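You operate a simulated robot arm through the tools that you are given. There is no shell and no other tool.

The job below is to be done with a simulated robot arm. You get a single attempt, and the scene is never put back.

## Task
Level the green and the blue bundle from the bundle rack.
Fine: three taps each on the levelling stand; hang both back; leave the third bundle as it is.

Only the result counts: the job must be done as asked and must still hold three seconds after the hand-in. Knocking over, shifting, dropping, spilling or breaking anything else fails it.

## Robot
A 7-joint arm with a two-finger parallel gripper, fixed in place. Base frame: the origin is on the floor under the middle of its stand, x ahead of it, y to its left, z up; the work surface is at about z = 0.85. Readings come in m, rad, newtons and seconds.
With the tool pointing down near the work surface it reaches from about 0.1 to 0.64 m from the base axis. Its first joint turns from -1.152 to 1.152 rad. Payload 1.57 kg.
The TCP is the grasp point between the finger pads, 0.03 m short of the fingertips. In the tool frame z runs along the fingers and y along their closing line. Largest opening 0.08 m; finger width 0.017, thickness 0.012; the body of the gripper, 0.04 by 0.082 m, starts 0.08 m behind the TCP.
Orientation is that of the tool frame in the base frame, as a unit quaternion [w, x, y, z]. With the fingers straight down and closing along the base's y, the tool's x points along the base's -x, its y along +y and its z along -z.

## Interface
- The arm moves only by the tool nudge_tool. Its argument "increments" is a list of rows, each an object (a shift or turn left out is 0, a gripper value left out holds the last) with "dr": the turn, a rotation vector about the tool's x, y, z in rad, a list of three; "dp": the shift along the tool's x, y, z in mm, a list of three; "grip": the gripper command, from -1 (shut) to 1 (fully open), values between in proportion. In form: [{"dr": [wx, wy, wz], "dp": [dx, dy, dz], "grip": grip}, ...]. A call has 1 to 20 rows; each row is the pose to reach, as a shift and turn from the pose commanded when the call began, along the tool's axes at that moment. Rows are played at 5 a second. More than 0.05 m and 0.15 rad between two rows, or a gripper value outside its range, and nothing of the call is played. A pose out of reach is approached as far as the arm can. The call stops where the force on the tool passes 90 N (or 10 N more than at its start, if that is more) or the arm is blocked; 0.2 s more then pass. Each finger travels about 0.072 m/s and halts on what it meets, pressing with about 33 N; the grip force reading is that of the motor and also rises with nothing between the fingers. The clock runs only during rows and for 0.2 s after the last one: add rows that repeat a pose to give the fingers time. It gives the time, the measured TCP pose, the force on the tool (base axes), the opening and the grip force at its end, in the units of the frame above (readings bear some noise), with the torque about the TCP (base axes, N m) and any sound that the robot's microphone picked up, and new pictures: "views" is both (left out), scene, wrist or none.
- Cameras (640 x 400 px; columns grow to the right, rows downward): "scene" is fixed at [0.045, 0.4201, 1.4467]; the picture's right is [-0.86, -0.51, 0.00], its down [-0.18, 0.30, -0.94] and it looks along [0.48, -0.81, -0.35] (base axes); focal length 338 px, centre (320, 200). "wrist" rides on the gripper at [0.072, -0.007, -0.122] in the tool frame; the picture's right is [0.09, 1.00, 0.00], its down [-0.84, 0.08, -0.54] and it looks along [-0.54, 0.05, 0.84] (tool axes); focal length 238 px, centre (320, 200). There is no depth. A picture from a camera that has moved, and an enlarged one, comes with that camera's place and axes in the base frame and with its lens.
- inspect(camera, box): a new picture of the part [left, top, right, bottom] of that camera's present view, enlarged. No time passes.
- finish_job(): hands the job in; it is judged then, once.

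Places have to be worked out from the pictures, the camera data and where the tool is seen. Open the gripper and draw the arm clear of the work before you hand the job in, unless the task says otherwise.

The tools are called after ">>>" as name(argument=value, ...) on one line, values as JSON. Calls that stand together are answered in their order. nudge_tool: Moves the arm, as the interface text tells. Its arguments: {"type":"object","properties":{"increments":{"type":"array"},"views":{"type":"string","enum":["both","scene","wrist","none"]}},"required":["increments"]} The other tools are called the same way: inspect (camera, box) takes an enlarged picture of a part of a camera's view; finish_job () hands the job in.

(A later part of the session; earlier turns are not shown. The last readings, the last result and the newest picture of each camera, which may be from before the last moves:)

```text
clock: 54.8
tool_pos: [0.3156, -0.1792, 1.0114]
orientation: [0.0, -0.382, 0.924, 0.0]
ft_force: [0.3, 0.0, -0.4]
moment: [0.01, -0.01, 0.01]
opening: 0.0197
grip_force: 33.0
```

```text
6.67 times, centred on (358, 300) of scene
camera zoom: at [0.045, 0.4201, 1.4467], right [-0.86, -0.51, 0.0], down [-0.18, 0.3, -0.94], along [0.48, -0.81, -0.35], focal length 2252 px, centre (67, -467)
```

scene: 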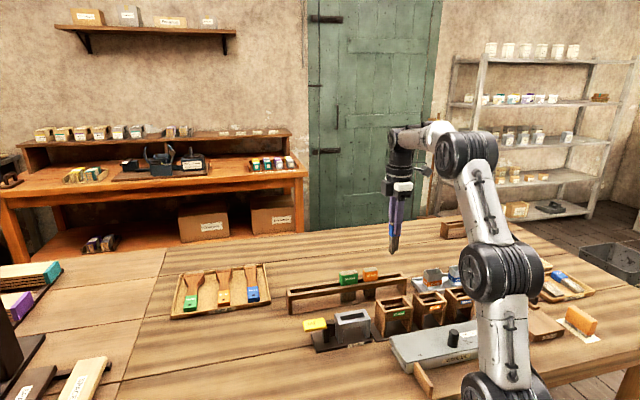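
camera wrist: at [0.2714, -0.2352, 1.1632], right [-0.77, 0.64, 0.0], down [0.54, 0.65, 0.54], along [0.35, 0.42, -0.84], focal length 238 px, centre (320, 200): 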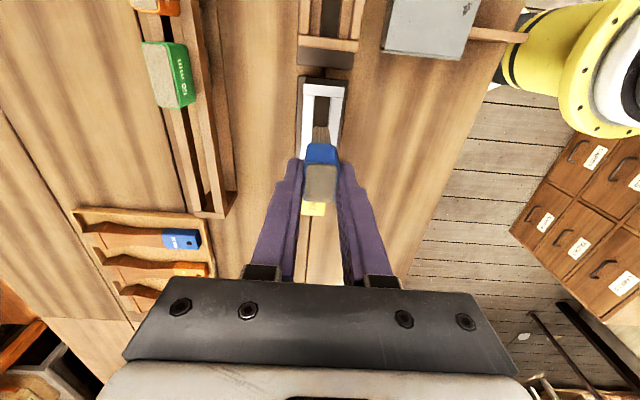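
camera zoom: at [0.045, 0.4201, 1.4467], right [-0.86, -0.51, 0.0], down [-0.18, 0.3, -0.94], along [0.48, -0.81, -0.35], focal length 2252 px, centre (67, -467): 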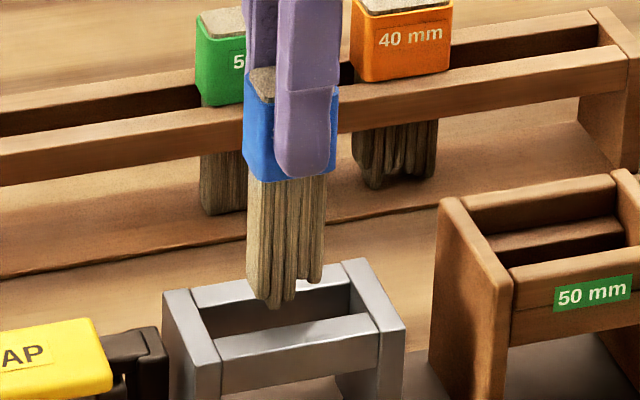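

Aligned within about 0.1 mm now. I insert the blue bundle in stages.

>>> nudge_tool(increments=[{"dp": [0, 0, 6]}, {"dp": [0, 0, 12]}, {"dp": [0, 0, 18]}, {"dp": [0, 0, 24]}, {"dp": [0, 0, 24]}], views="none")

>>> inspect(camera="wrist", box=[270, 70, 370, 140])

>>> inspect(camera="scene", box=[310, 270, 406, 330])

```text
clock: 56.0
tool_pos: [0.3162, -0.1788, 0.9885]
orientation: [0.001, -0.382, 0.924, 0.0]
ft_force: [-0.3, 0.2, -0.3]
moment: [-0.03, 0.01, 0.0]
opening: 0.0199
grip_force: 33.2
```

```text
5.71 times, centred on (320, 105) of wrist
camera zoom: at [0.2702, -0.235, 1.1109], right [-0.77, 0.64, 0.0], down [0.54, 0.65, 0.54], along [0.35, 0.42, -0.84], focal length 1362 px, centre (320, 743)
```

zoom: 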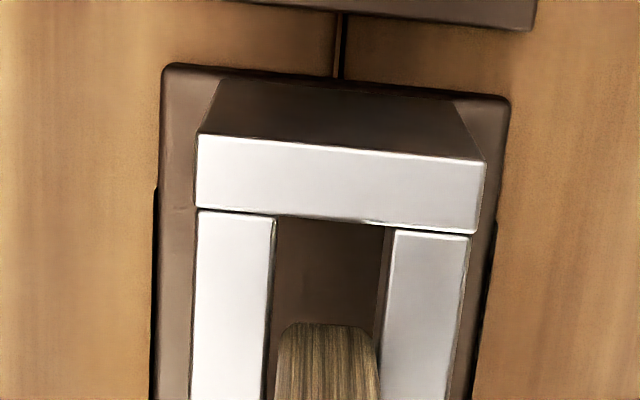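

```text
6.67 times, centred on (358, 300) of scene
camera zoom: at [0.045, 0.4201, 1.4467], right [-0.86, -0.51, 0.0], down [-0.18, 0.3, -0.94], along [0.48, -0.81, -0.35], focal length 2252 px, centre (67, -467)
```

zoom: 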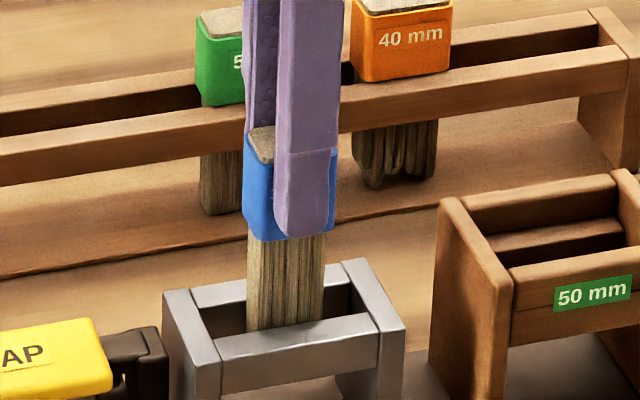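

There is no force, but the tool drifted about 0.6 mm to +y'. I correct by −0.5 mm as I lower the next 36 mm.

>>> nudge_tool(increments=[{"dp": [0, -0.5, 2]}, {"dp": [0, -0.5, 9]}, {"dp": [0, -0.5, 17]}, {"dp": [0, -0.5, 25]}, {"dp": [0, -0.5, 31]}, {"dp": [0, -0.5, 36]}, {"dp": [0, -0.5, 36]}], views="none")

>>> inspect(camera="wrist", box=[270, 70, 370, 140])

>>> inspect(camera="scene", box=[322, 290, 386, 330])

```text
clock: 57.6
tool_pos: [0.3156, -0.1792, 0.9527]
orientation: [0.0, -0.383, 0.924, 0.0]
ft_force: [0.7, 0.7, -1.3]
moment: [0.03, 0.0, -0.02]
opening: 0.0197
grip_force: 32.8
```

```text
5.71 times, centred on (320, 105) of wrist
camera zoom: at [0.2714, -0.2349, 1.0757], right [-0.77, 0.64, 0.0], down [0.54, 0.65, 0.54], along [0.35, 0.42, -0.84], focal length 1362 px, centre (320, 743)
```

zoom: 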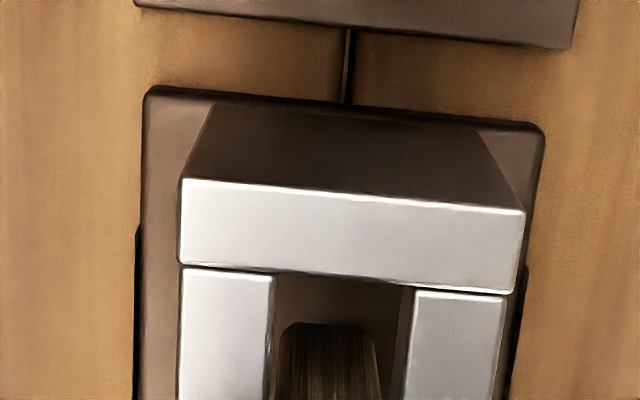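

```text
10.00 times, centred on (354, 310) of scene
camera zoom: at [0.045, 0.4201, 1.4467], right [-0.86, -0.51, 0.0], down [-0.18, 0.3, -0.94], along [0.48, -0.81, -0.35], focal length 3378 px, centre (-20, -900)
```

zoom: 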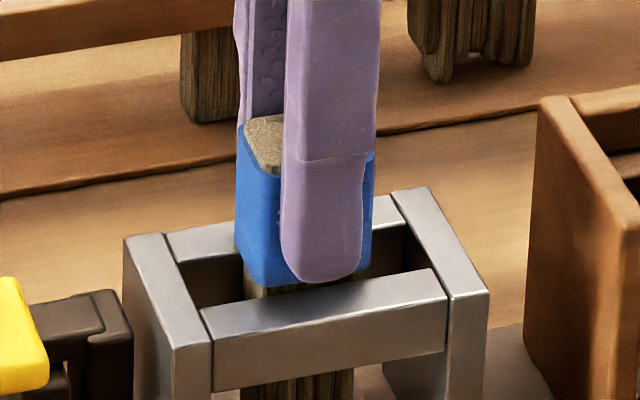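

The collar is a few millimetres above the frame. I lower gently until contact.

>>> nudge_tool(increments=[{"dp": [0, 0, 1.5]}, {"dp": [0, 0, 3]}, {"dp": [0, 0, 4]}, {"dp": [0, 0, 4]}], views="none")

>>> inspect(camera="scene", box=[322, 290, 386, 330])

```text
clock: 58.6
tool_pos: [0.3178, -0.1777, 0.9514]
orientation: [0.002, -0.383, 0.924, -0.003]
ft_force: [-6.9, 1.7, 30.7]
moment: [0.14, 0.63, 0.02]
opening: 0.02
grip_force: 33.0
```

```text
10.00 times, centred on (354, 310) of scene
camera zoom: at [0.0445, 0.4203, 1.4467], right [-0.86, -0.51, 0.0], down [-0.18, 0.3, -0.94], along [0.48, -0.81, -0.35], focal length 3378 px, centre (-20, -900)
```

zoom: 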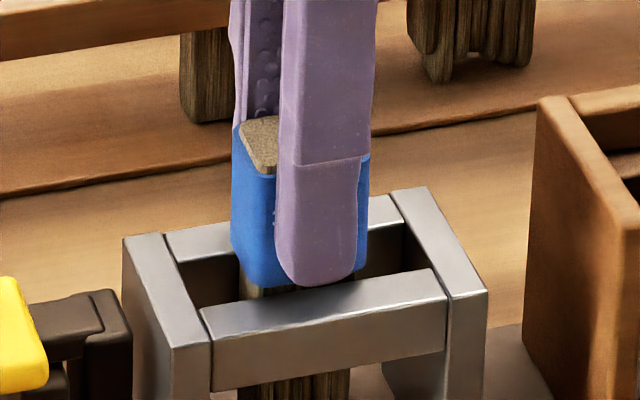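

The longest bristles have met the base, with 31 N up, as happened with green. I ease up 2 mm to unload, then open the fingers.

>>> nudge_tool(increments=[{"dp": [0, 0, -1]}, {"dp": [0, 0, -2]}, {"dp": [0, 0, -2]}, {"dp": [0, 0, -2]}], views="none")

>>> inspect(camera="wrist", box=[240, 80, 400, 180])

>>> inspect(camera="scene", box=[322, 295, 386, 335])

```text
clock: 59.6
tool_pos: [0.3163, -0.1777, 0.9522]
orientation: [0.0, -0.382, 0.924, 0.0]
ft_force: [5.4, -0.6, 11.8]
moment: [-0.08, -0.49, 0.01]
opening: 0.02
grip_force: 33.0
```

```text
4.00 times, centred on (320, 130) of wrist
camera zoom: at [0.2716, -0.2344, 1.0742], right [-0.77, 0.64, 0.0], down [0.54, 0.65, 0.54], along [0.35, 0.42, -0.84], focal length 953 px, centre (320, 480)
```

zoom: 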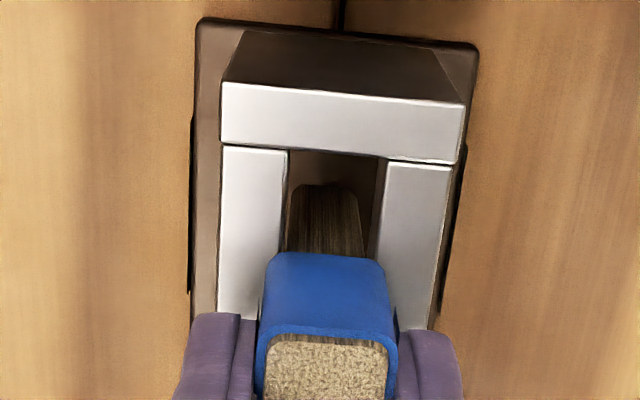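

```text
10.00 times, centred on (354, 315) of scene
camera zoom: at [0.045, 0.4201, 1.4467], right [-0.86, -0.51, 0.0], down [-0.18, 0.3, -0.94], along [0.48, -0.81, -0.35], focal length 3378 px, centre (-20, -950)
```

zoom: 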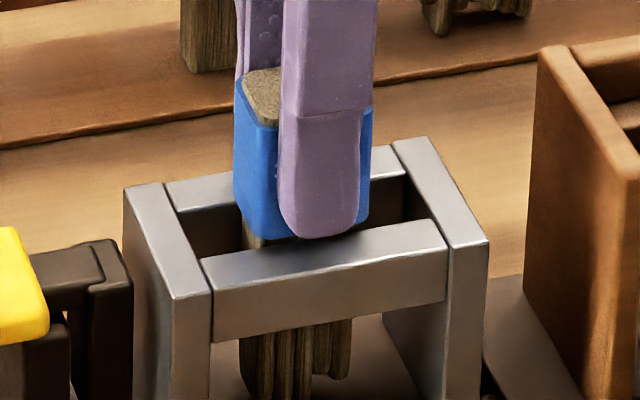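

There are still 12 N up with the collar a few millimetres high. Before releasing I look at the bristle tips under the frame.

>>> inspect(camera="scene", box=[330, 310, 378, 345])

>>> inspect(camera="scene", box=[300, 290, 396, 350])

```text
11.43 times, centred on (354, 328) of scene
camera zoom: at [0.045, 0.4201, 1.4467], right [-0.86, -0.51, 0.0], down [-0.18, 0.3, -0.94], along [0.48, -0.81, -0.35], focal length 3860 px, centre (-69, -1257)
```

zoom: 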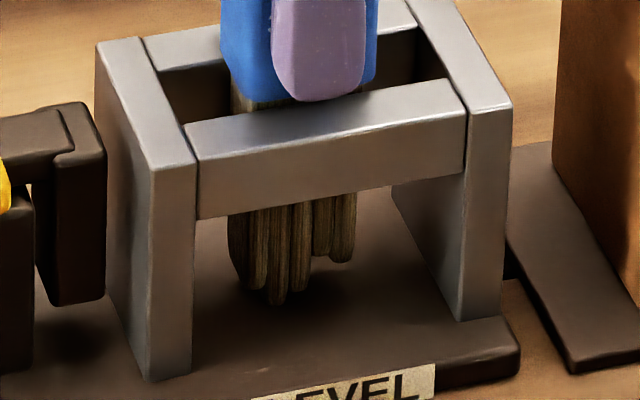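

```text
6.67 times, centred on (348, 320) of scene
camera zoom: at [0.045, 0.4201, 1.4467], right [-0.86, -0.51, 0.0], down [-0.18, 0.3, -0.94], along [0.48, -0.81, -0.35], focal length 2252 px, centre (133, -600)
```

zoom: 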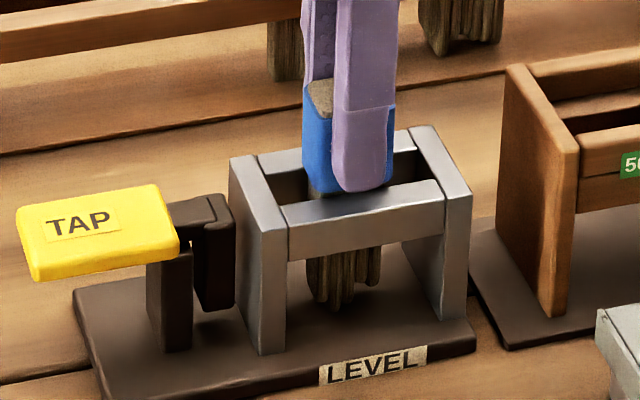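

The longest bristles are simply standing on the base plate, as intended for levelling. I ease up 0.8 mm and open the fingers.

>>> nudge_tool(increments=[{"dp": [0, 0, -0.8]}, {"dp": [0, 0, -0.8]}, {"dp": [0, 0, -0.8], "grip": -0.3}, {"dp": [0, 0, -0.8]}, {"dp": [0, 0, -0.8]}, {"dp": [0, 0, -0.8]}], views="none")

>>> inspect(camera="scene", box=[322, 295, 386, 335])

>>> inspect(camera="wrist", box=[240, 80, 400, 180])

```text
clock: 61.0
tool_pos: [0.3164, -0.1782, 0.9513]
orientation: [0.0, -0.383, 0.924, 0.0]
ft_force: [0.3, -0.7, 0.8]
moment: [0.01, -0.04, -0.01]
opening: 0.028
grip_force: 0.0
```

```text
10.00 times, centred on (354, 315) of scene
camera zoom: at [0.045, 0.4201, 1.4467], right [-0.86, -0.51, 0.0], down [-0.18, 0.3, -0.94], along [0.48, -0.81, -0.35], focal length 3378 px, centre (-20, -950)
```

zoom: 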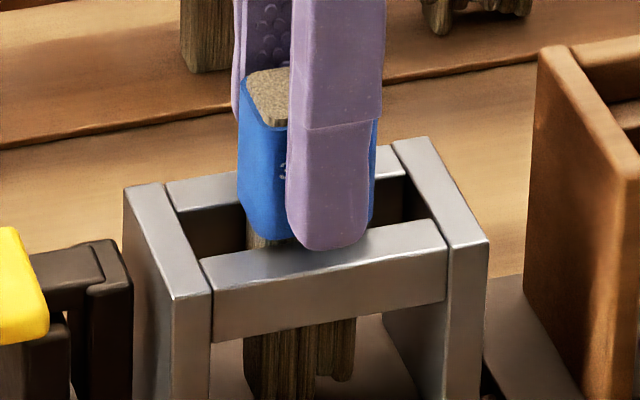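

```text
4.00 times, centred on (320, 130) of wrist
camera zoom: at [0.2711, -0.2343, 1.0746], right [-0.77, 0.64, 0.0], down [0.54, 0.65, 0.54], along [0.35, 0.42, -0.84], focal length 953 px, centre (320, 480)
```

zoom: 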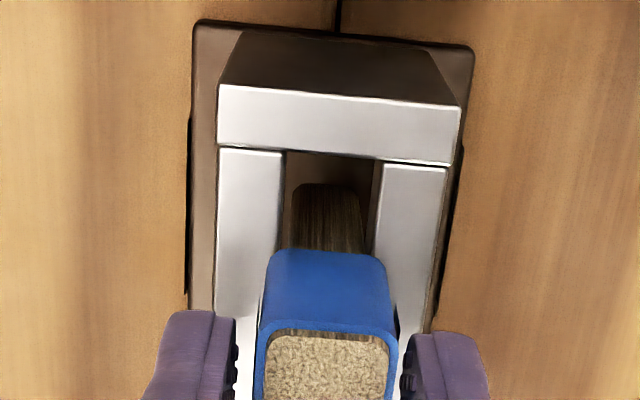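

The bundle stays upright with the fingers open. I open wider, raise clear, close, and go over the TAP pad as before.

>>> nudge_tool(increments=[{"dp": [0, 0, 0], "grip": 0.25}, {"dp": [0, 0, 0]}, {"dp": [0, 0, -20]}, {"dp": [0, 0, -45]}, {"dp": [0, 0, -65]}, {"dp": [-25, 0, -65]}, {"dp": [-50, -1, -65], "grip": -1}, {"dp": [-75, -1, -65]}, {"dp": [-97, -1, -65]}, {"dp": [-97, -1, -35]}, {"dp": [-97, -1, -8]}, {"dp": [-97, -1, -8]}], views="none")

>>> inspect(camera="scene", box=[290, 280, 386, 340])

>>> inspect(camera="wrist", box=[240, 60, 400, 160])

```text
clock: 63.6
tool_pos: [0.3874, -0.1081, 0.9594]
orientation: [0.0, -0.383, 0.924, 0.0]
ft_force: [-0.8, 0.3, 0.7]
moment: [-0.01, -0.01, 0.0]
opening: 0.0
grip_force: 21.6
```

```text
6.67 times, centred on (338, 310) of scene
camera zoom: at [0.045, 0.4201, 1.4467], right [-0.86, -0.51, 0.0], down [-0.18, 0.3, -0.94], along [0.48, -0.81, -0.35], focal length 2252 px, centre (200, -533)
```

zoom: 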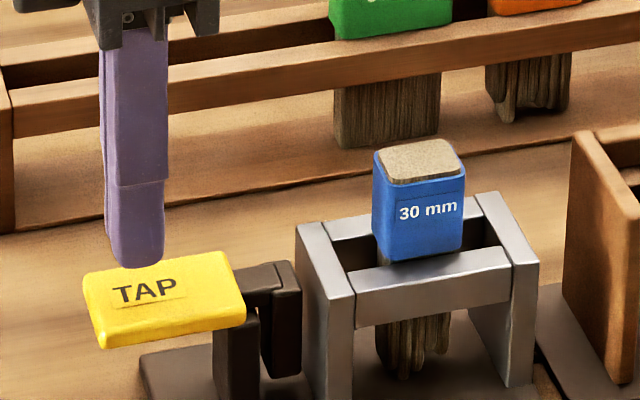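

```text
4.00 times, centred on (320, 110) of wrist
camera zoom: at [0.3418, -0.1642, 1.0818], right [-0.77, 0.64, 0.0], down [0.54, 0.65, 0.54], along [0.35, 0.42, -0.84], focal length 953 px, centre (320, 560)
```

zoom: 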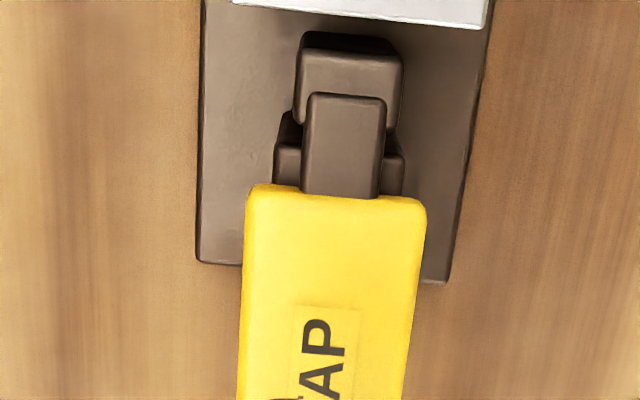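

The blue bundle stands upright in the frame and the closed fingertips are over the pad. I do the first press in the same way as before.

>>> nudge_tool(increments=[{"dp": [1.5, 0, 6]}, {"dp": [1.5, 0, 12]}, {"dp": [1.5, 0, 16]}, {"dp": [1.5, 0, 18]}, {"dp": [1.5, 0, 20]}, {"dp": [1.5, 0, 22]}, {"dp": [1.5, 0, 24]}, {"dp": [1.5, 0, 24]}], views="none")

>>> inspect(camera="scene", box=[290, 280, 386, 340])

```text
clock: 65.4
tool_pos: [0.3838, -0.1127, 0.9357]
orientation: [0.0, -0.383, 0.924, 0.0]
ft_force: [1.9, 0.2, 2.1]
moment: [0.03, -0.02, 0.04]
opening: 0.0
grip_force: 21.1
heard: click
```

```text
6.67 times, centred on (338, 310) of scene
camera zoom: at [0.045, 0.4201, 1.4467], right [-0.86, -0.51, 0.0], down [-0.18, 0.3, -0.94], along [0.48, -0.81, -0.35], focal length 2252 px, centre (200, -533)
```

zoom: 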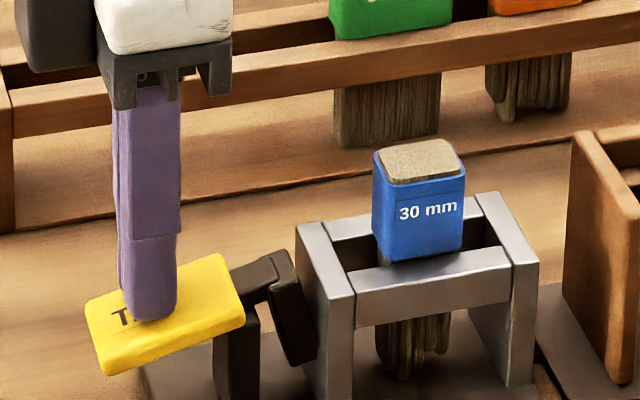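

Tap 1 for blue gave one click. I release fully and check that the lever has returned.

>>> nudge_tool(increments=[{"dp": [0, 0, -4]}, {"dp": [0, 0, -8]}, {"dp": [0, 0, -12]}, {"dp": [0, 0, -13]}, {"dp": [0, 0, -13]}], views="none")

>>> inspect(camera="scene", box=[290, 280, 386, 340])

```text
clock: 66.6
tool_pos: [0.3851, -0.1121, 0.9484]
orientation: [0.0, -0.383, 0.924, 0.001]
ft_force: [0.5, 0.0, 0.5]
moment: [-0.03, -0.02, 0.01]
opening: 0.0001
grip_force: 21.1
```

```text
6.67 times, centred on (338, 310) of scene
camera zoom: at [0.045, 0.4201, 1.4467], right [-0.86, -0.51, 0.0], down [-0.18, 0.3, -0.94], along [0.48, -0.81, -0.35], focal length 2252 px, centre (200, -533)
```

zoom: 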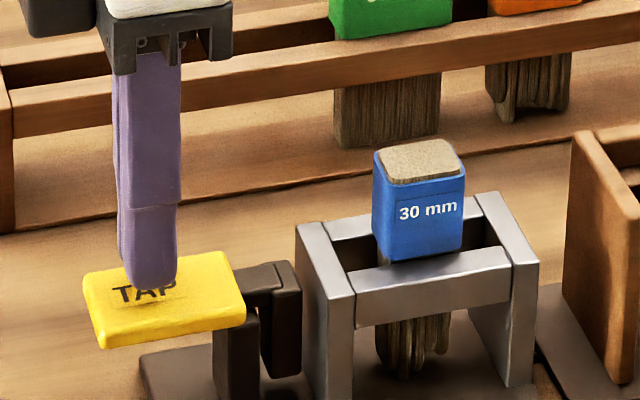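

The lever is back up and no further sound was heard. Now tap 2.

>>> nudge_tool(increments=[{"dp": [0, 0, 4]}, {"dp": [0, 0, 6]}, {"dp": [0, 0, 8]}, {"dp": [0, 0, 10]}, {"dp": [0, 0, 13]}, {"dp": [0, 0, 13]}], views="none")

>>> nudge_tool(increments=[{"dp": [0, 0, -4]}, {"dp": [0, 0, -8]}, {"dp": [0, 0, -13]}, {"dp": [0, 0, -13]}, {"dp": [0, 0, -13]}], views="none")

>>> inspect(camera="scene", box=[290, 280, 386, 340])

```text
clock: 68.0
tool_pos: [0.383, -0.1129, 0.9351]
orientation: [0.001, -0.382, 0.924, 0.0]
ft_force: [2.1, 1.6, 2.1]
moment: [0.04, -0.04, 0.04]
opening: 0.0
grip_force: 20.8
heard: click
```

```text
clock: 69.2
tool_pos: [0.3844, -0.1125, 0.9488]
orientation: [0.001, -0.382, 0.924, 0.0]
ft_force: [0.0, -0.4, 1.1]
moment: [0.04, 0.01, -0.03]
opening: 0.0002
grip_force: 21.2
```

```text
6.67 times, centred on (338, 310) of scene
camera zoom: at [0.045, 0.4201, 1.4467], right [-0.86, -0.51, 0.0], down [-0.18, 0.3, -0.94], along [0.48, -0.81, -0.35], focal length 2252 px, centre (200, -533)
```

zoom: 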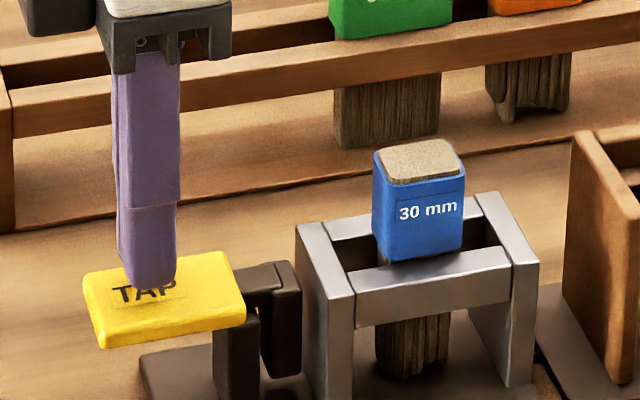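

Tap 2 gave one click and the bristles are nearly even. Now the third and last tap for blue.

>>> nudge_tool(increments=[{"dp": [0, 0, 4]}, {"dp": [0, 0, 6]}, {"dp": [0, 0, 8]}, {"dp": [0, 0, 10]}, {"dp": [0, 0, 13]}, {"dp": [0, 0, 13]}], views="none")

>>> nudge_tool(increments=[{"dp": [0, 0, -4]}, {"dp": [0, 0, -8]}, {"dp": [0, 0, -13]}, {"dp": [0, 0, -20]}, {"dp": [0, 0, -20]}], views="none")

>>> inspect(camera="scene", box=[305, 290, 385, 340])

```text
clock: 70.6
tool_pos: [0.3848, -0.112, 0.9355]
orientation: [0.001, -0.382, 0.924, 0.0]
ft_force: [1.4, 0.5, 1.9]
moment: [0.0, -0.04, -0.02]
opening: 0.0
grip_force: 20.9
heard: click
```

```text
clock: 71.8
tool_pos: [0.3853, -0.1126, 0.9559]
orientation: [0.0, -0.383, 0.924, 0.001]
ft_force: [-0.4, -0.6, -0.7]
moment: [-0.03, 0.0, 0.02]
opening: 0.0
grip_force: 21.6
```

```text
8.00 times, centred on (345, 315) of scene
camera zoom: at [0.045, 0.4201, 1.4467], right [-0.86, -0.51, 0.0], down [-0.18, 0.3, -0.94], along [0.48, -0.81, -0.35], focal length 2702 px, centre (120, -720)
```

zoom: 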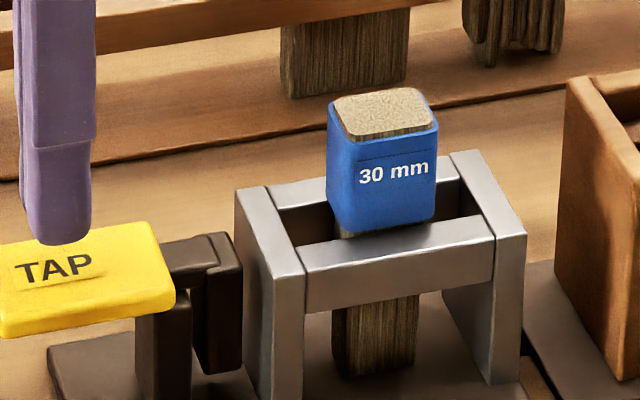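

Blue's bristles are level after three single clicks. I raise the hand, go back over the blue bundle with the fingers open, and check.

>>> nudge_tool(increments=[{"dp": [0, 0, -30]}, {"dp": [0, 0, -58]}, {"dp": [25, 0, -58], "grip": 0.3}, {"dp": [50, 1, -58]}, {"dp": [75, 1, -58]}, {"dp": [95.5, 1, -58]}, {"dp": [95.5, 1, -50]}, {"dp": [95.5, 1, -50]}], views="none")

>>> inspect(camera="wrist", box=[240, 90, 400, 190])

>>> inspect(camera="scene", box=[310, 270, 406, 330])

```text
clock: 73.6
tool_pos: [0.3162, -0.1785, 1.0053]
orientation: [0.0, -0.382, 0.924, 0.0]
ft_force: [0.5, 0.2, 0.5]
moment: [0.02, -0.04, 0.0]
opening: 0.052
grip_force: 0.1
```

```text
4.00 times, centred on (320, 140) of wrist
camera zoom: at [0.2713, -0.2343, 1.1282], right [-0.77, 0.64, 0.0], down [0.54, 0.65, 0.54], along [0.35, 0.42, -0.84], focal length 953 px, centre (320, 440)
```

zoom: 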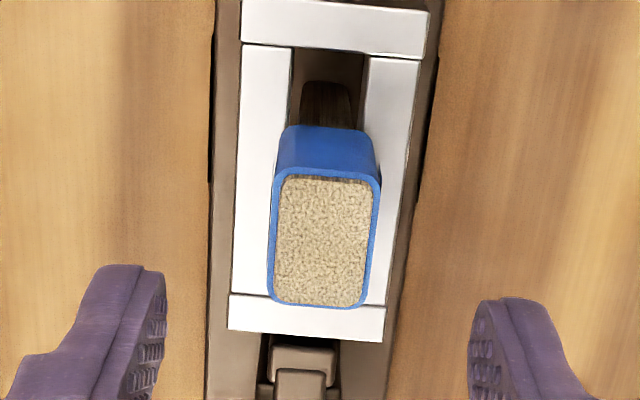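

```text
6.67 times, centred on (358, 300) of scene
camera zoom: at [0.045, 0.4201, 1.4467], right [-0.86, -0.51, 0.0], down [-0.18, 0.3, -0.94], along [0.48, -0.81, -0.35], focal length 2252 px, centre (67, -467)
```

zoom: 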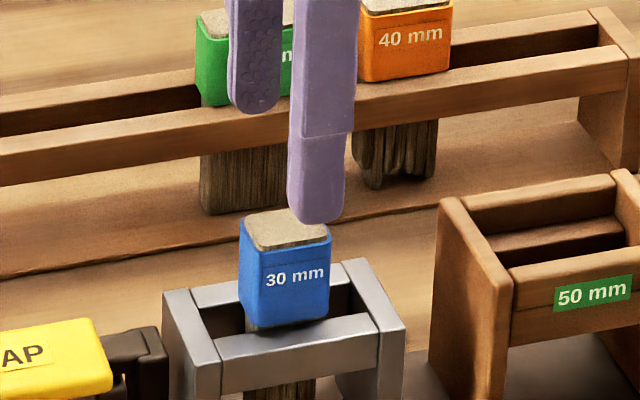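

Blue is centred between the fingers. I lower 56 mm and close on the collar.

>>> nudge_tool(increments=[{"dp": [0, 0, 15]}, {"dp": [0, 0, 30]}, {"dp": [0, 0, 45]}, {"dp": [0, 0, 56]}, {"dp": [0, 0, 56]}, {"dp": [0, 0, 56]}], views="none")

>>> nudge_tool(increments=[{"dp": [0, 0, 0], "grip": -1}, {"dp": [0, 0, 0]}, {"dp": [0, 0, 0]}, {"dp": [0, 0, 0]}], views="none")

>>> inspect(camera="scene", box=[310, 280, 406, 340])

```text
clock: 75.0
tool_pos: [0.3168, -0.1793, 0.9493]
orientation: [0.0, -0.383, 0.924, -0.001]
ft_force: [0.1, 0.4, -0.7]
moment: [0.02, -0.02, 0.0]
opening: 0.0519
grip_force: 0.0
```

```text
clock: 76.0
tool_pos: [0.3175, -0.1788, 0.9506]
orientation: [0.0, -0.382, 0.924, 0.0]
ft_force: [0.0, -0.2, -0.4]
moment: [0.01, -0.02, 0.0]
opening: 0.0202
grip_force: 33.5
```

```text
6.67 times, centred on (358, 310) of scene
camera zoom: at [0.045, 0.4201, 1.4467], right [-0.86, -0.51, 0.0], down [-0.18, 0.3, -0.94], along [0.48, -0.81, -0.35], focal length 2252 px, centre (67, -533)
```

zoom: 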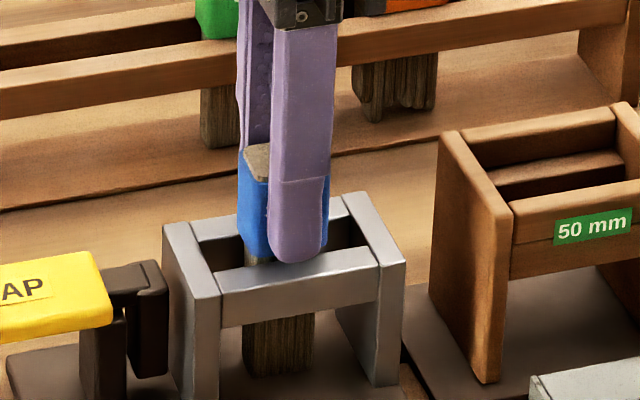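

Blue is gripped without side force. I lift it straight out and up to carry height.

>>> nudge_tool(increments=[{"dp": [0, 0, -5]}, {"dp": [0, 0, -15]}, {"dp": [0, 0, -30]}, {"dp": [0, 0, -45]}, {"dp": [0, 0, -62]}, {"dp": [0, 0, -85]}, {"dp": [0, 0, -110]}, {"dp": [0, 0, -128]}, {"dp": [0, 0, -128]}], views="none")

>>> inspect(camera="scene", box=[280, 230, 392, 330])

```text
clock: 78.0
tool_pos: [0.3155, -0.1785, 1.079]
orientation: [0.0, -0.382, 0.924, 0.0]
ft_force: [-1.2, -0.3, -0.6]
moment: [-0.03, 0.02, -0.02]
opening: 0.0198
grip_force: 33.3
```

```text
4.00 times, centred on (336, 280) of scene
camera zoom: at [0.045, 0.4201, 1.4467], right [-0.86, -0.51, 0.0], down [-0.18, 0.3, -0.94], along [0.48, -0.81, -0.35], focal length 1351 px, centre (256, -120)
```

zoom: 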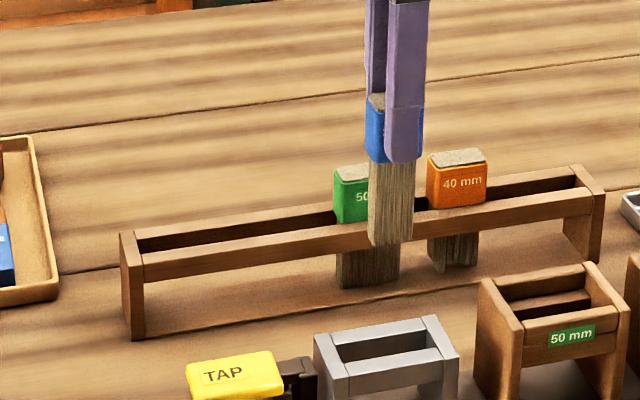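

Blue hangs straight with a level end. I carry it back over its original place at the end of the rack, lower part of the way, and look.

>>> nudge_tool(increments=[{"dp": [27, -22, 0]}, {"dp": [55, -45, 0]}, {"dp": [82, -67, 0]}, {"dp": [109, -90, 0]}, {"dp": [137, -112, 0]}, {"dp": [164, -134.6, 0]}, {"dp": [164, -134.6, 20]}, {"dp": [164, -134.6, 36]}, {"dp": [164, -134.6, 36]}, {"dp": [164, -134.6, 36]}], views="wrist")

>>> inspect(camera="wrist", box=[240, 60, 400, 160])

>>> inspect(camera="scene", box=[330, 225, 442, 305])

```text
clock: 80.2
tool_pos: [0.2973, -0.3897, 1.0429]
orientation: [0.0, -0.384, 0.923, 0.0]
ft_force: [-0.5, -0.8, -0.2]
moment: [0.01, -0.03, 0.03]
opening: 0.0201
grip_force: 33.0
camera wrist: at [0.2513, -0.4462, 1.1648], right [-0.77, 0.64, 0.0], down [0.54, 0.65, 0.54], along [0.35, 0.42, -0.84], focal length 238 px, centre (320, 200)
```

wrist: 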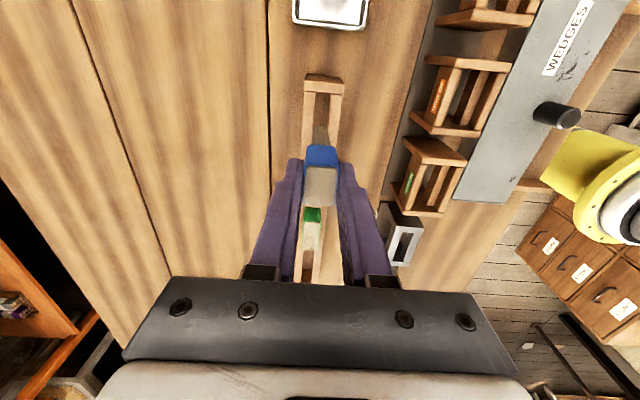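

```text
4.00 times, centred on (320, 110) of wrist
camera zoom: at [0.2513, -0.4462, 1.1648], right [-0.77, 0.64, 0.0], down [0.54, 0.65, 0.54], along [0.35, 0.42, -0.84], focal length 953 px, centre (320, 560)
```

zoom: 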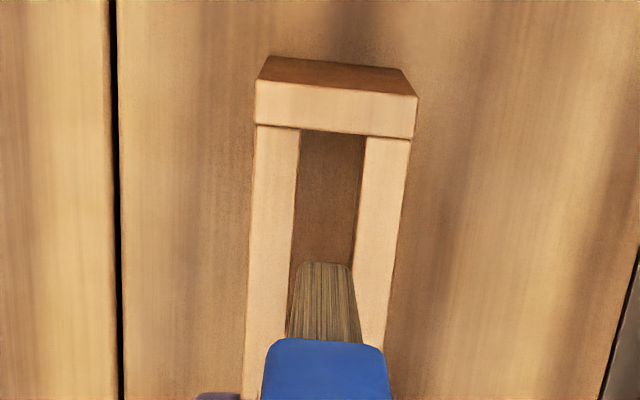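

```text
5.00 times, centred on (386, 265) of scene
camera zoom: at [0.045, 0.4201, 1.4467], right [-0.86, -0.51, 0.0], down [-0.18, 0.3, -0.94], along [0.48, -0.81, -0.35], focal length 1689 px, centre (-10, -125)
```

zoom: 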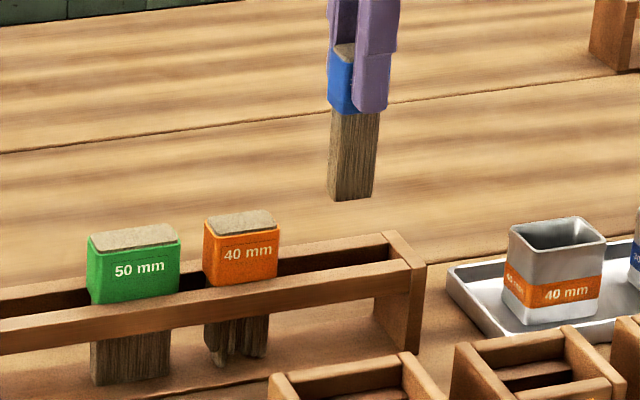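

Alignment above the rack slot is within about 0.3 mm. I lower to just above the rails and measure again.

>>> nudge_tool(increments=[{"dp": [0, 0.2, 10]}, {"dp": [0, 0.2, 20]}, {"dp": [0, 0.2, 30]}, {"dp": [0, 0.2, 30]}, {"dp": [0, 0.2, 30]}], views="none")

>>> inspect(camera="wrist", box=[270, 70, 370, 140])

>>> inspect(camera="scene", box=[340, 235, 436, 295])

```text
clock: 81.4
tool_pos: [0.2949, -0.389, 1.0117]
orientation: [0.001, -0.383, 0.924, 0.0]
ft_force: [-0.1, -0.3, -0.9]
moment: [0.0, 0.02, 0.01]
opening: 0.0202
grip_force: 33.2
```

```text
5.71 times, centred on (320, 105) of wrist
camera zoom: at [0.2496, -0.4452, 1.1342], right [-0.77, 0.64, 0.0], down [0.54, 0.65, 0.54], along [0.35, 0.42, -0.84], focal length 1362 px, centre (320, 743)
```

zoom: 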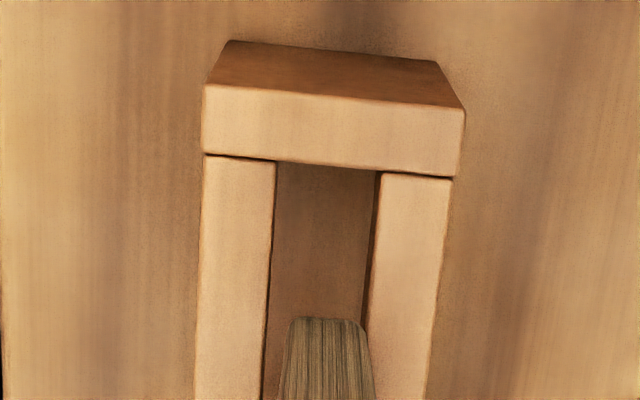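

```text
6.67 times, centred on (388, 265) of scene
camera zoom: at [0.045, 0.4201, 1.4467], right [-0.86, -0.51, 0.0], down [-0.18, 0.3, -0.94], along [0.48, -0.81, -0.35], focal length 2252 px, centre (-133, -233)
```

zoom: 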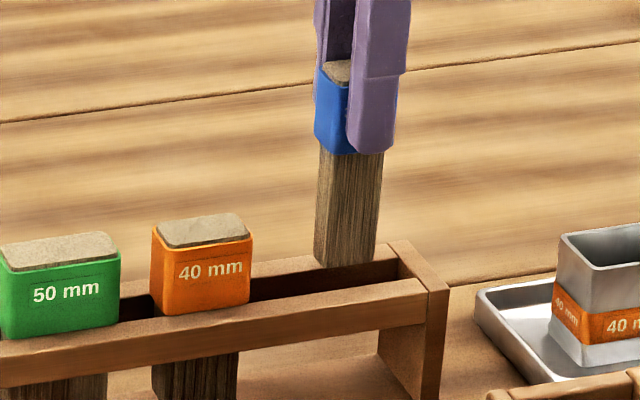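

The arm drifted: the bristles are now about 1.8 mm to +y' of the slot. I correct by −1.8 mm at this height and measure again before inserting.

>>> nudge_tool(increments=[{"dp": [0, -0.9, 0]}, {"dp": [0, -1.8, 0]}, {"dp": [0, -1.8, 0]}, {"dp": [0, -1.8, 0]}], views="none")

>>> inspect(camera="wrist", box=[270, 70, 370, 140])

```text
clock: 82.4
tool_pos: [0.2963, -0.3925, 1.0118]
orientation: [0.0, -0.383, 0.924, 0.0]
ft_force: [0.8, 0.4, -0.5]
moment: [0.02, -0.01, 0.01]
opening: 0.0201
grip_force: 33.0
```

```text
5.71 times, centred on (320, 105) of wrist
camera zoom: at [0.2513, -0.4473, 1.1343], right [-0.77, 0.64, 0.0], down [0.54, 0.65, 0.54], along [0.35, 0.42, -0.84], focal length 1362 px, centre (320, 743)
```

zoom: 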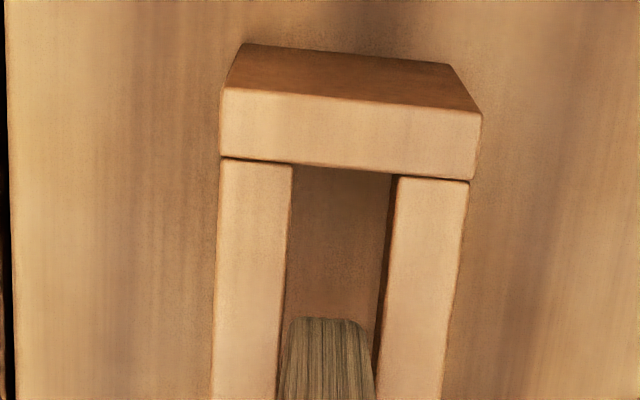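

That overshot slightly: the slot is now about 1 mm to +y' of the bristles. I move +1.0 mm and check again.

>>> nudge_tool(increments=[{"dp": [0, 0.5, 0]}, {"dp": [0, 1.0, 0]}, {"dp": [0, 1.0, 0]}, {"dp": [0, 1.0, 0]}], views="none")

>>> inspect(camera="wrist", box=[270, 70, 370, 140])

```text
clock: 83.4
tool_pos: [0.2961, -0.3909, 1.0114]
orientation: [0.001, -0.383, 0.924, 0.001]
ft_force: [-0.5, 0.1, 0.4]
moment: [0.01, -0.01, -0.01]
opening: 0.0204
grip_force: 32.7
```

```text
5.71 times, centred on (320, 105) of wrist
camera zoom: at [0.2504, -0.4469, 1.1345], right [-0.77, 0.64, 0.0], down [0.54, 0.65, 0.54], along [0.35, 0.42, -0.84], focal length 1362 px, centre (320, 743)
```

zoom: 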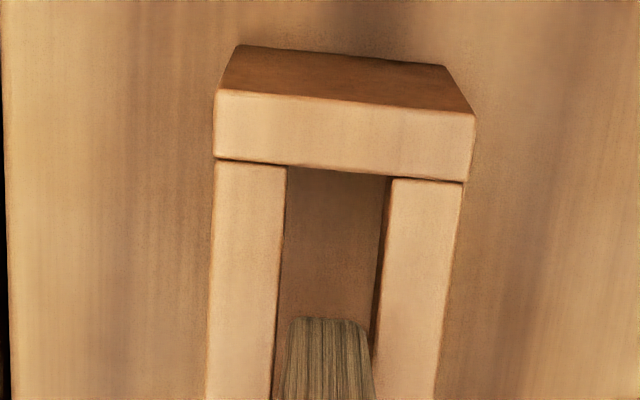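

Now aligned within about 0.2 mm. I insert 22 mm and check.

>>> nudge_tool(increments=[{"dp": [0, 0, 5]}, {"dp": [0, 0, 10]}, {"dp": [0, 0, 16]}, {"dp": [0, 0, 22]}, {"dp": [0, 0, 22]}], views="none")

>>> inspect(camera="wrist", box=[270, 70, 370, 140])

>>> inspect(camera="scene", box=[340, 235, 436, 295])

```text
clock: 84.6
tool_pos: [0.295, -0.3908, 0.9886]
orientation: [0.0, -0.384, 0.923, 0.0]
ft_force: [0.2, 1.3, -0.9]
moment: [0.01, 0.0, 0.02]
opening: 0.0201
grip_force: 33.1
```

```text
5.71 times, centred on (320, 105) of wrist
camera zoom: at [0.2497, -0.4462, 1.1116], right [-0.77, 0.64, 0.0], down [0.54, 0.65, 0.54], along [0.35, 0.42, -0.84], focal length 1362 px, centre (320, 743)
```

zoom: 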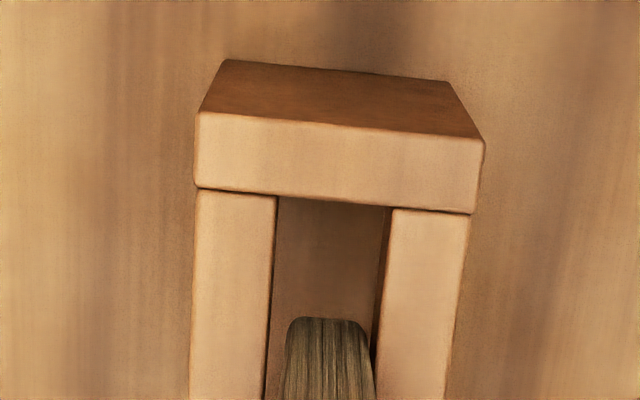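

```text
6.67 times, centred on (388, 265) of scene
camera zoom: at [0.045, 0.4201, 1.4467], right [-0.86, -0.51, 0.0], down [-0.18, 0.3, -0.94], along [0.48, -0.81, -0.35], focal length 2252 px, centre (-133, -233)
```

zoom: 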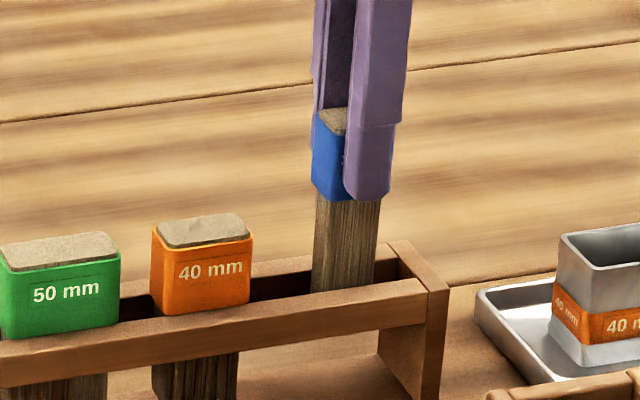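

The bristles are in the slot, but I drifted about 1 mm to +y' again. I correct by −0.9 mm as I go down another 20 mm.

>>> nudge_tool(increments=[{"dp": [0, -0.9, 0]}, {"dp": [0, -0.9, 4]}, {"dp": [0, -0.9, 10]}, {"dp": [0, -0.9, 16]}, {"dp": [0, -0.9, 20]}, {"dp": [0, -0.9, 20]}], views="none")

>>> inspect(camera="wrist", box=[270, 70, 370, 140])

>>> inspect(camera="scene", box=[340, 240, 436, 300])

```text
clock: 86.0
tool_pos: [0.2952, -0.3923, 0.9705]
orientation: [-0.001, -0.383, 0.924, 0.0]
ft_force: [-0.4, 0.6, -0.1]
moment: [0.02, -0.04, 0.02]
opening: 0.02
grip_force: 32.7
```

```text
5.71 times, centred on (320, 105) of wrist
camera zoom: at [0.2515, -0.4471, 1.0923], right [-0.77, 0.64, 0.0], down [0.54, 0.65, 0.54], along [0.35, 0.42, -0.84], focal length 1362 px, centre (320, 743)
```

zoom: 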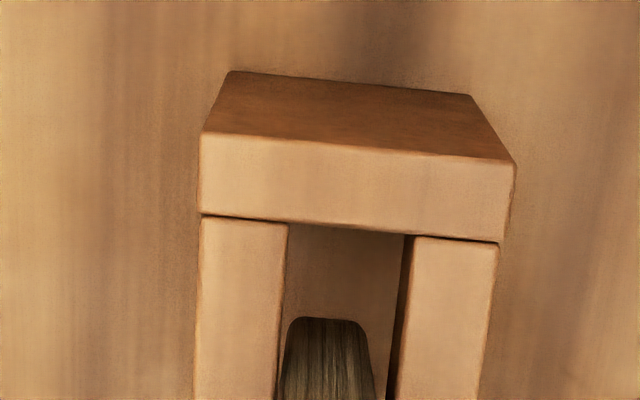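

```text
6.67 times, centred on (388, 270) of scene
camera zoom: at [0.045, 0.4201, 1.4467], right [-0.86, -0.51, 0.0], down [-0.18, 0.3, -0.94], along [0.48, -0.81, -0.35], focal length 2252 px, centre (-133, -267)
```

zoom: 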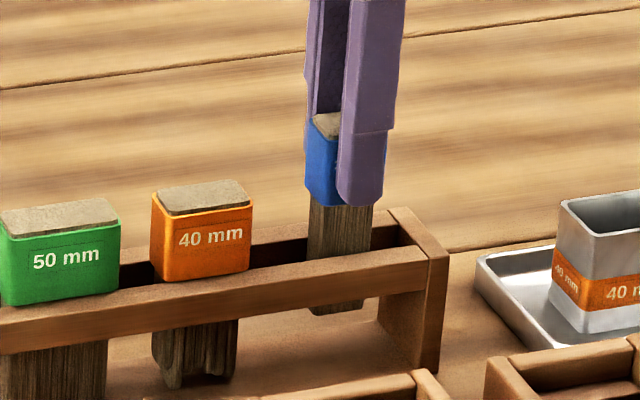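

Small opposite offset now (about −0.7 mm), with no force. I correct +0.6 mm and lower 19 mm more, to just above seating.

>>> nudge_tool(increments=[{"dp": [0, 0.6, 2]}, {"dp": [0, 0.6, 8]}, {"dp": [0, 0.6, 14]}, {"dp": [0, 0.6, 19]}, {"dp": [0, 0.6, 19]}], views="none")

>>> inspect(camera="wrist", box=[240, 80, 400, 180])

>>> inspect(camera="scene", box=[360, 250, 424, 290])

```text
clock: 87.2
tool_pos: [0.297, -0.3905, 0.9513]
orientation: [0.0, -0.382, 0.924, 0.0]
ft_force: [0.3, 0.0, 0.0]
moment: [-0.01, 0.04, -0.01]
opening: 0.0202
grip_force: 33.1
```

```text
4.00 times, centred on (320, 130) of wrist
camera zoom: at [0.2511, -0.447, 1.0733], right [-0.77, 0.64, 0.0], down [0.54, 0.65, 0.54], along [0.35, 0.42, -0.84], focal length 953 px, centre (320, 480)
```

zoom: 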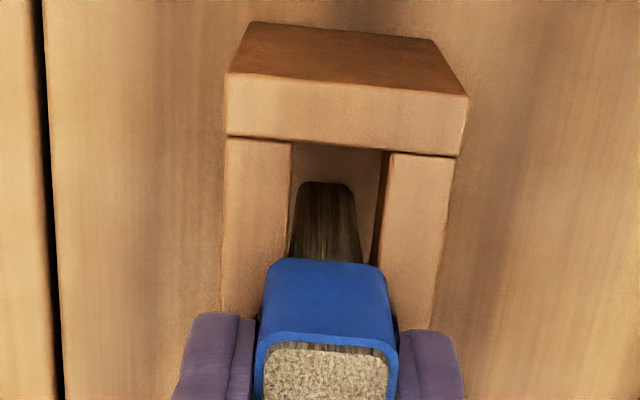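

```text
10.00 times, centred on (392, 270) of scene
camera zoom: at [0.045, 0.4201, 1.4467], right [-0.86, -0.51, 0.0], down [-0.18, 0.3, -0.94], along [0.48, -0.81, -0.35], focal length 3378 px, centre (-400, -500)
```

zoom: 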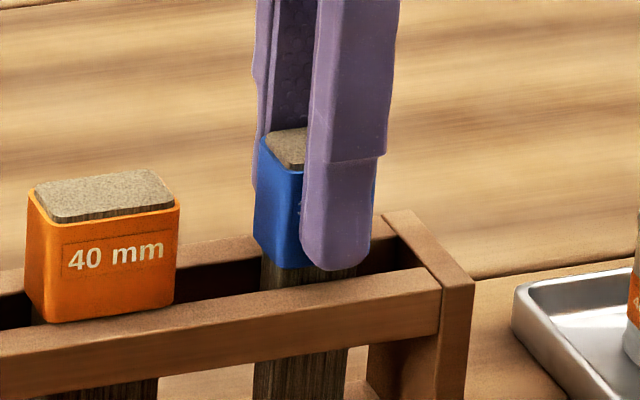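

The collar is about 6 mm above the rails, compared with the first picture. I lower 5 mm slowly.

>>> nudge_tool(increments=[{"dp": [0, 0.2, 1.5]}, {"dp": [0, 0.2, 3]}, {"dp": [0, 0.2, 4]}, {"dp": [0, 0.2, 5]}, {"dp": [0, 0.2, 5]}], views="none")

>>> inspect(camera="scene", box=[360, 250, 424, 290])

>>> inspect(camera="wrist", box=[240, 80, 400, 180])

```text
clock: 88.4
tool_pos: [0.2959, -0.3893, 0.9451]
orientation: [0.0, -0.383, 0.924, 0.0]
ft_force: [0.0, -0.6, -1.1]
moment: [-0.03, 0.02, 0.02]
opening: 0.0201
grip_force: 32.7
```

```text
10.00 times, centred on (392, 270) of scene
camera zoom: at [0.045, 0.4201, 1.4467], right [-0.86, -0.51, 0.0], down [-0.18, 0.3, -0.94], along [0.48, -0.81, -0.35], focal length 3378 px, centre (-400, -500)
```

zoom: 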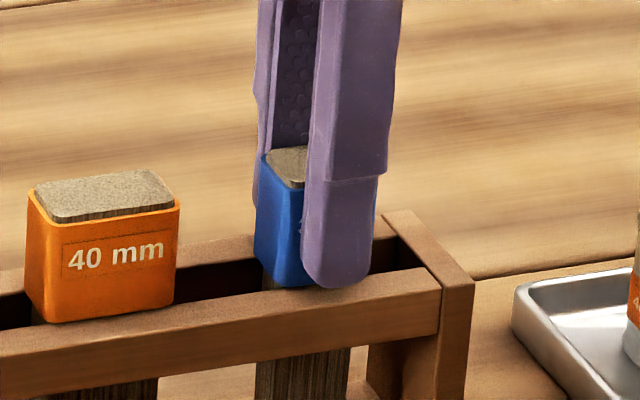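

```text
4.00 times, centred on (320, 130) of wrist
camera zoom: at [0.2504, -0.4464, 1.0681], right [-0.77, 0.64, 0.0], down [0.54, 0.65, 0.54], along [0.35, 0.42, -0.84], focal length 953 px, centre (320, 480)
```

zoom: 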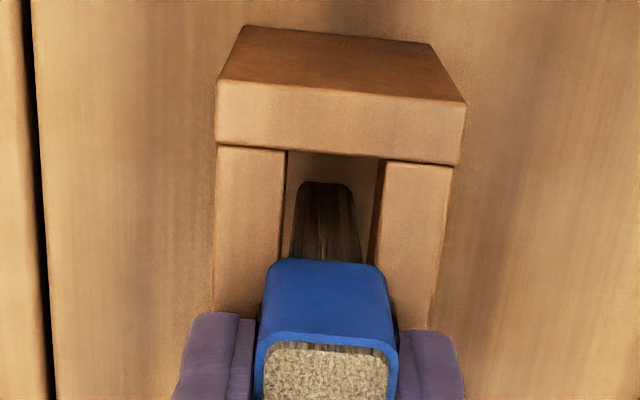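

The collar is within about 1 mm of its seat. I lower 0.7 mm more and release.

>>> nudge_tool(increments=[{"dp": [0, 0, 0.7]}, {"dp": [0, 0, 0.7]}, {"dp": [0, 0, 0.7], "grip": -0.2}, {"dp": [0, 0, 0.7]}, {"dp": [0, 0, 0.7], "grip": 0.2}, {"dp": [0, 0, 0.7]}, {"dp": [0, 0, 0.7]}], views="none")

>>> inspect(camera="scene", box=[350, 245, 430, 295])

>>> inspect(camera="wrist", box=[240, 80, 400, 180])

```text
clock: 90.0
tool_pos: [0.296, -0.39, 0.9448]
orientation: [-0.001, -0.383, 0.924, -0.001]
ft_force: [-1.0, 0.2, 0.3]
moment: [0.03, -0.01, 0.0]
opening: 0.048
grip_force: 0.0
```

```text
8.00 times, centred on (390, 270) of scene
camera zoom: at [0.045, 0.4201, 1.4467], right [-0.86, -0.51, 0.0], down [-0.18, 0.3, -0.94], along [0.48, -0.81, -0.35], focal length 2702 px, centre (-240, -360)
```

zoom: 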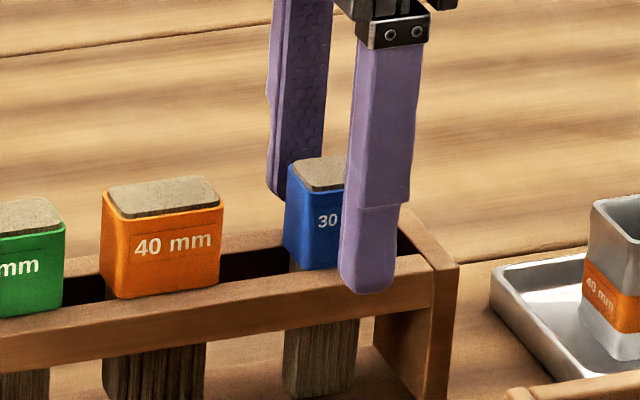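

```text
4.00 times, centred on (320, 130) of wrist
camera zoom: at [0.2501, -0.4462, 1.0677], right [-0.77, 0.64, 0.0], down [0.54, 0.65, 0.54], along [0.35, 0.42, -0.84], focal length 953 px, centre (320, 480)
```

zoom: 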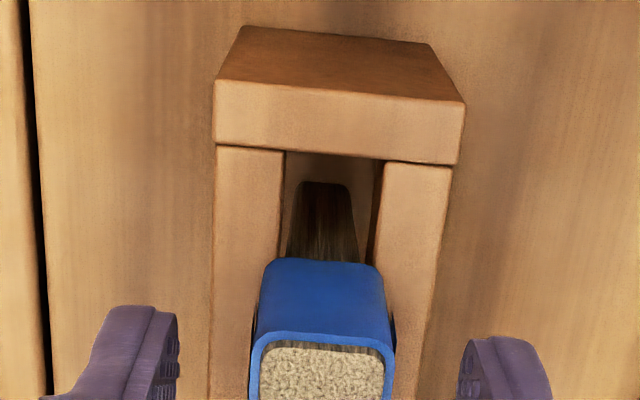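

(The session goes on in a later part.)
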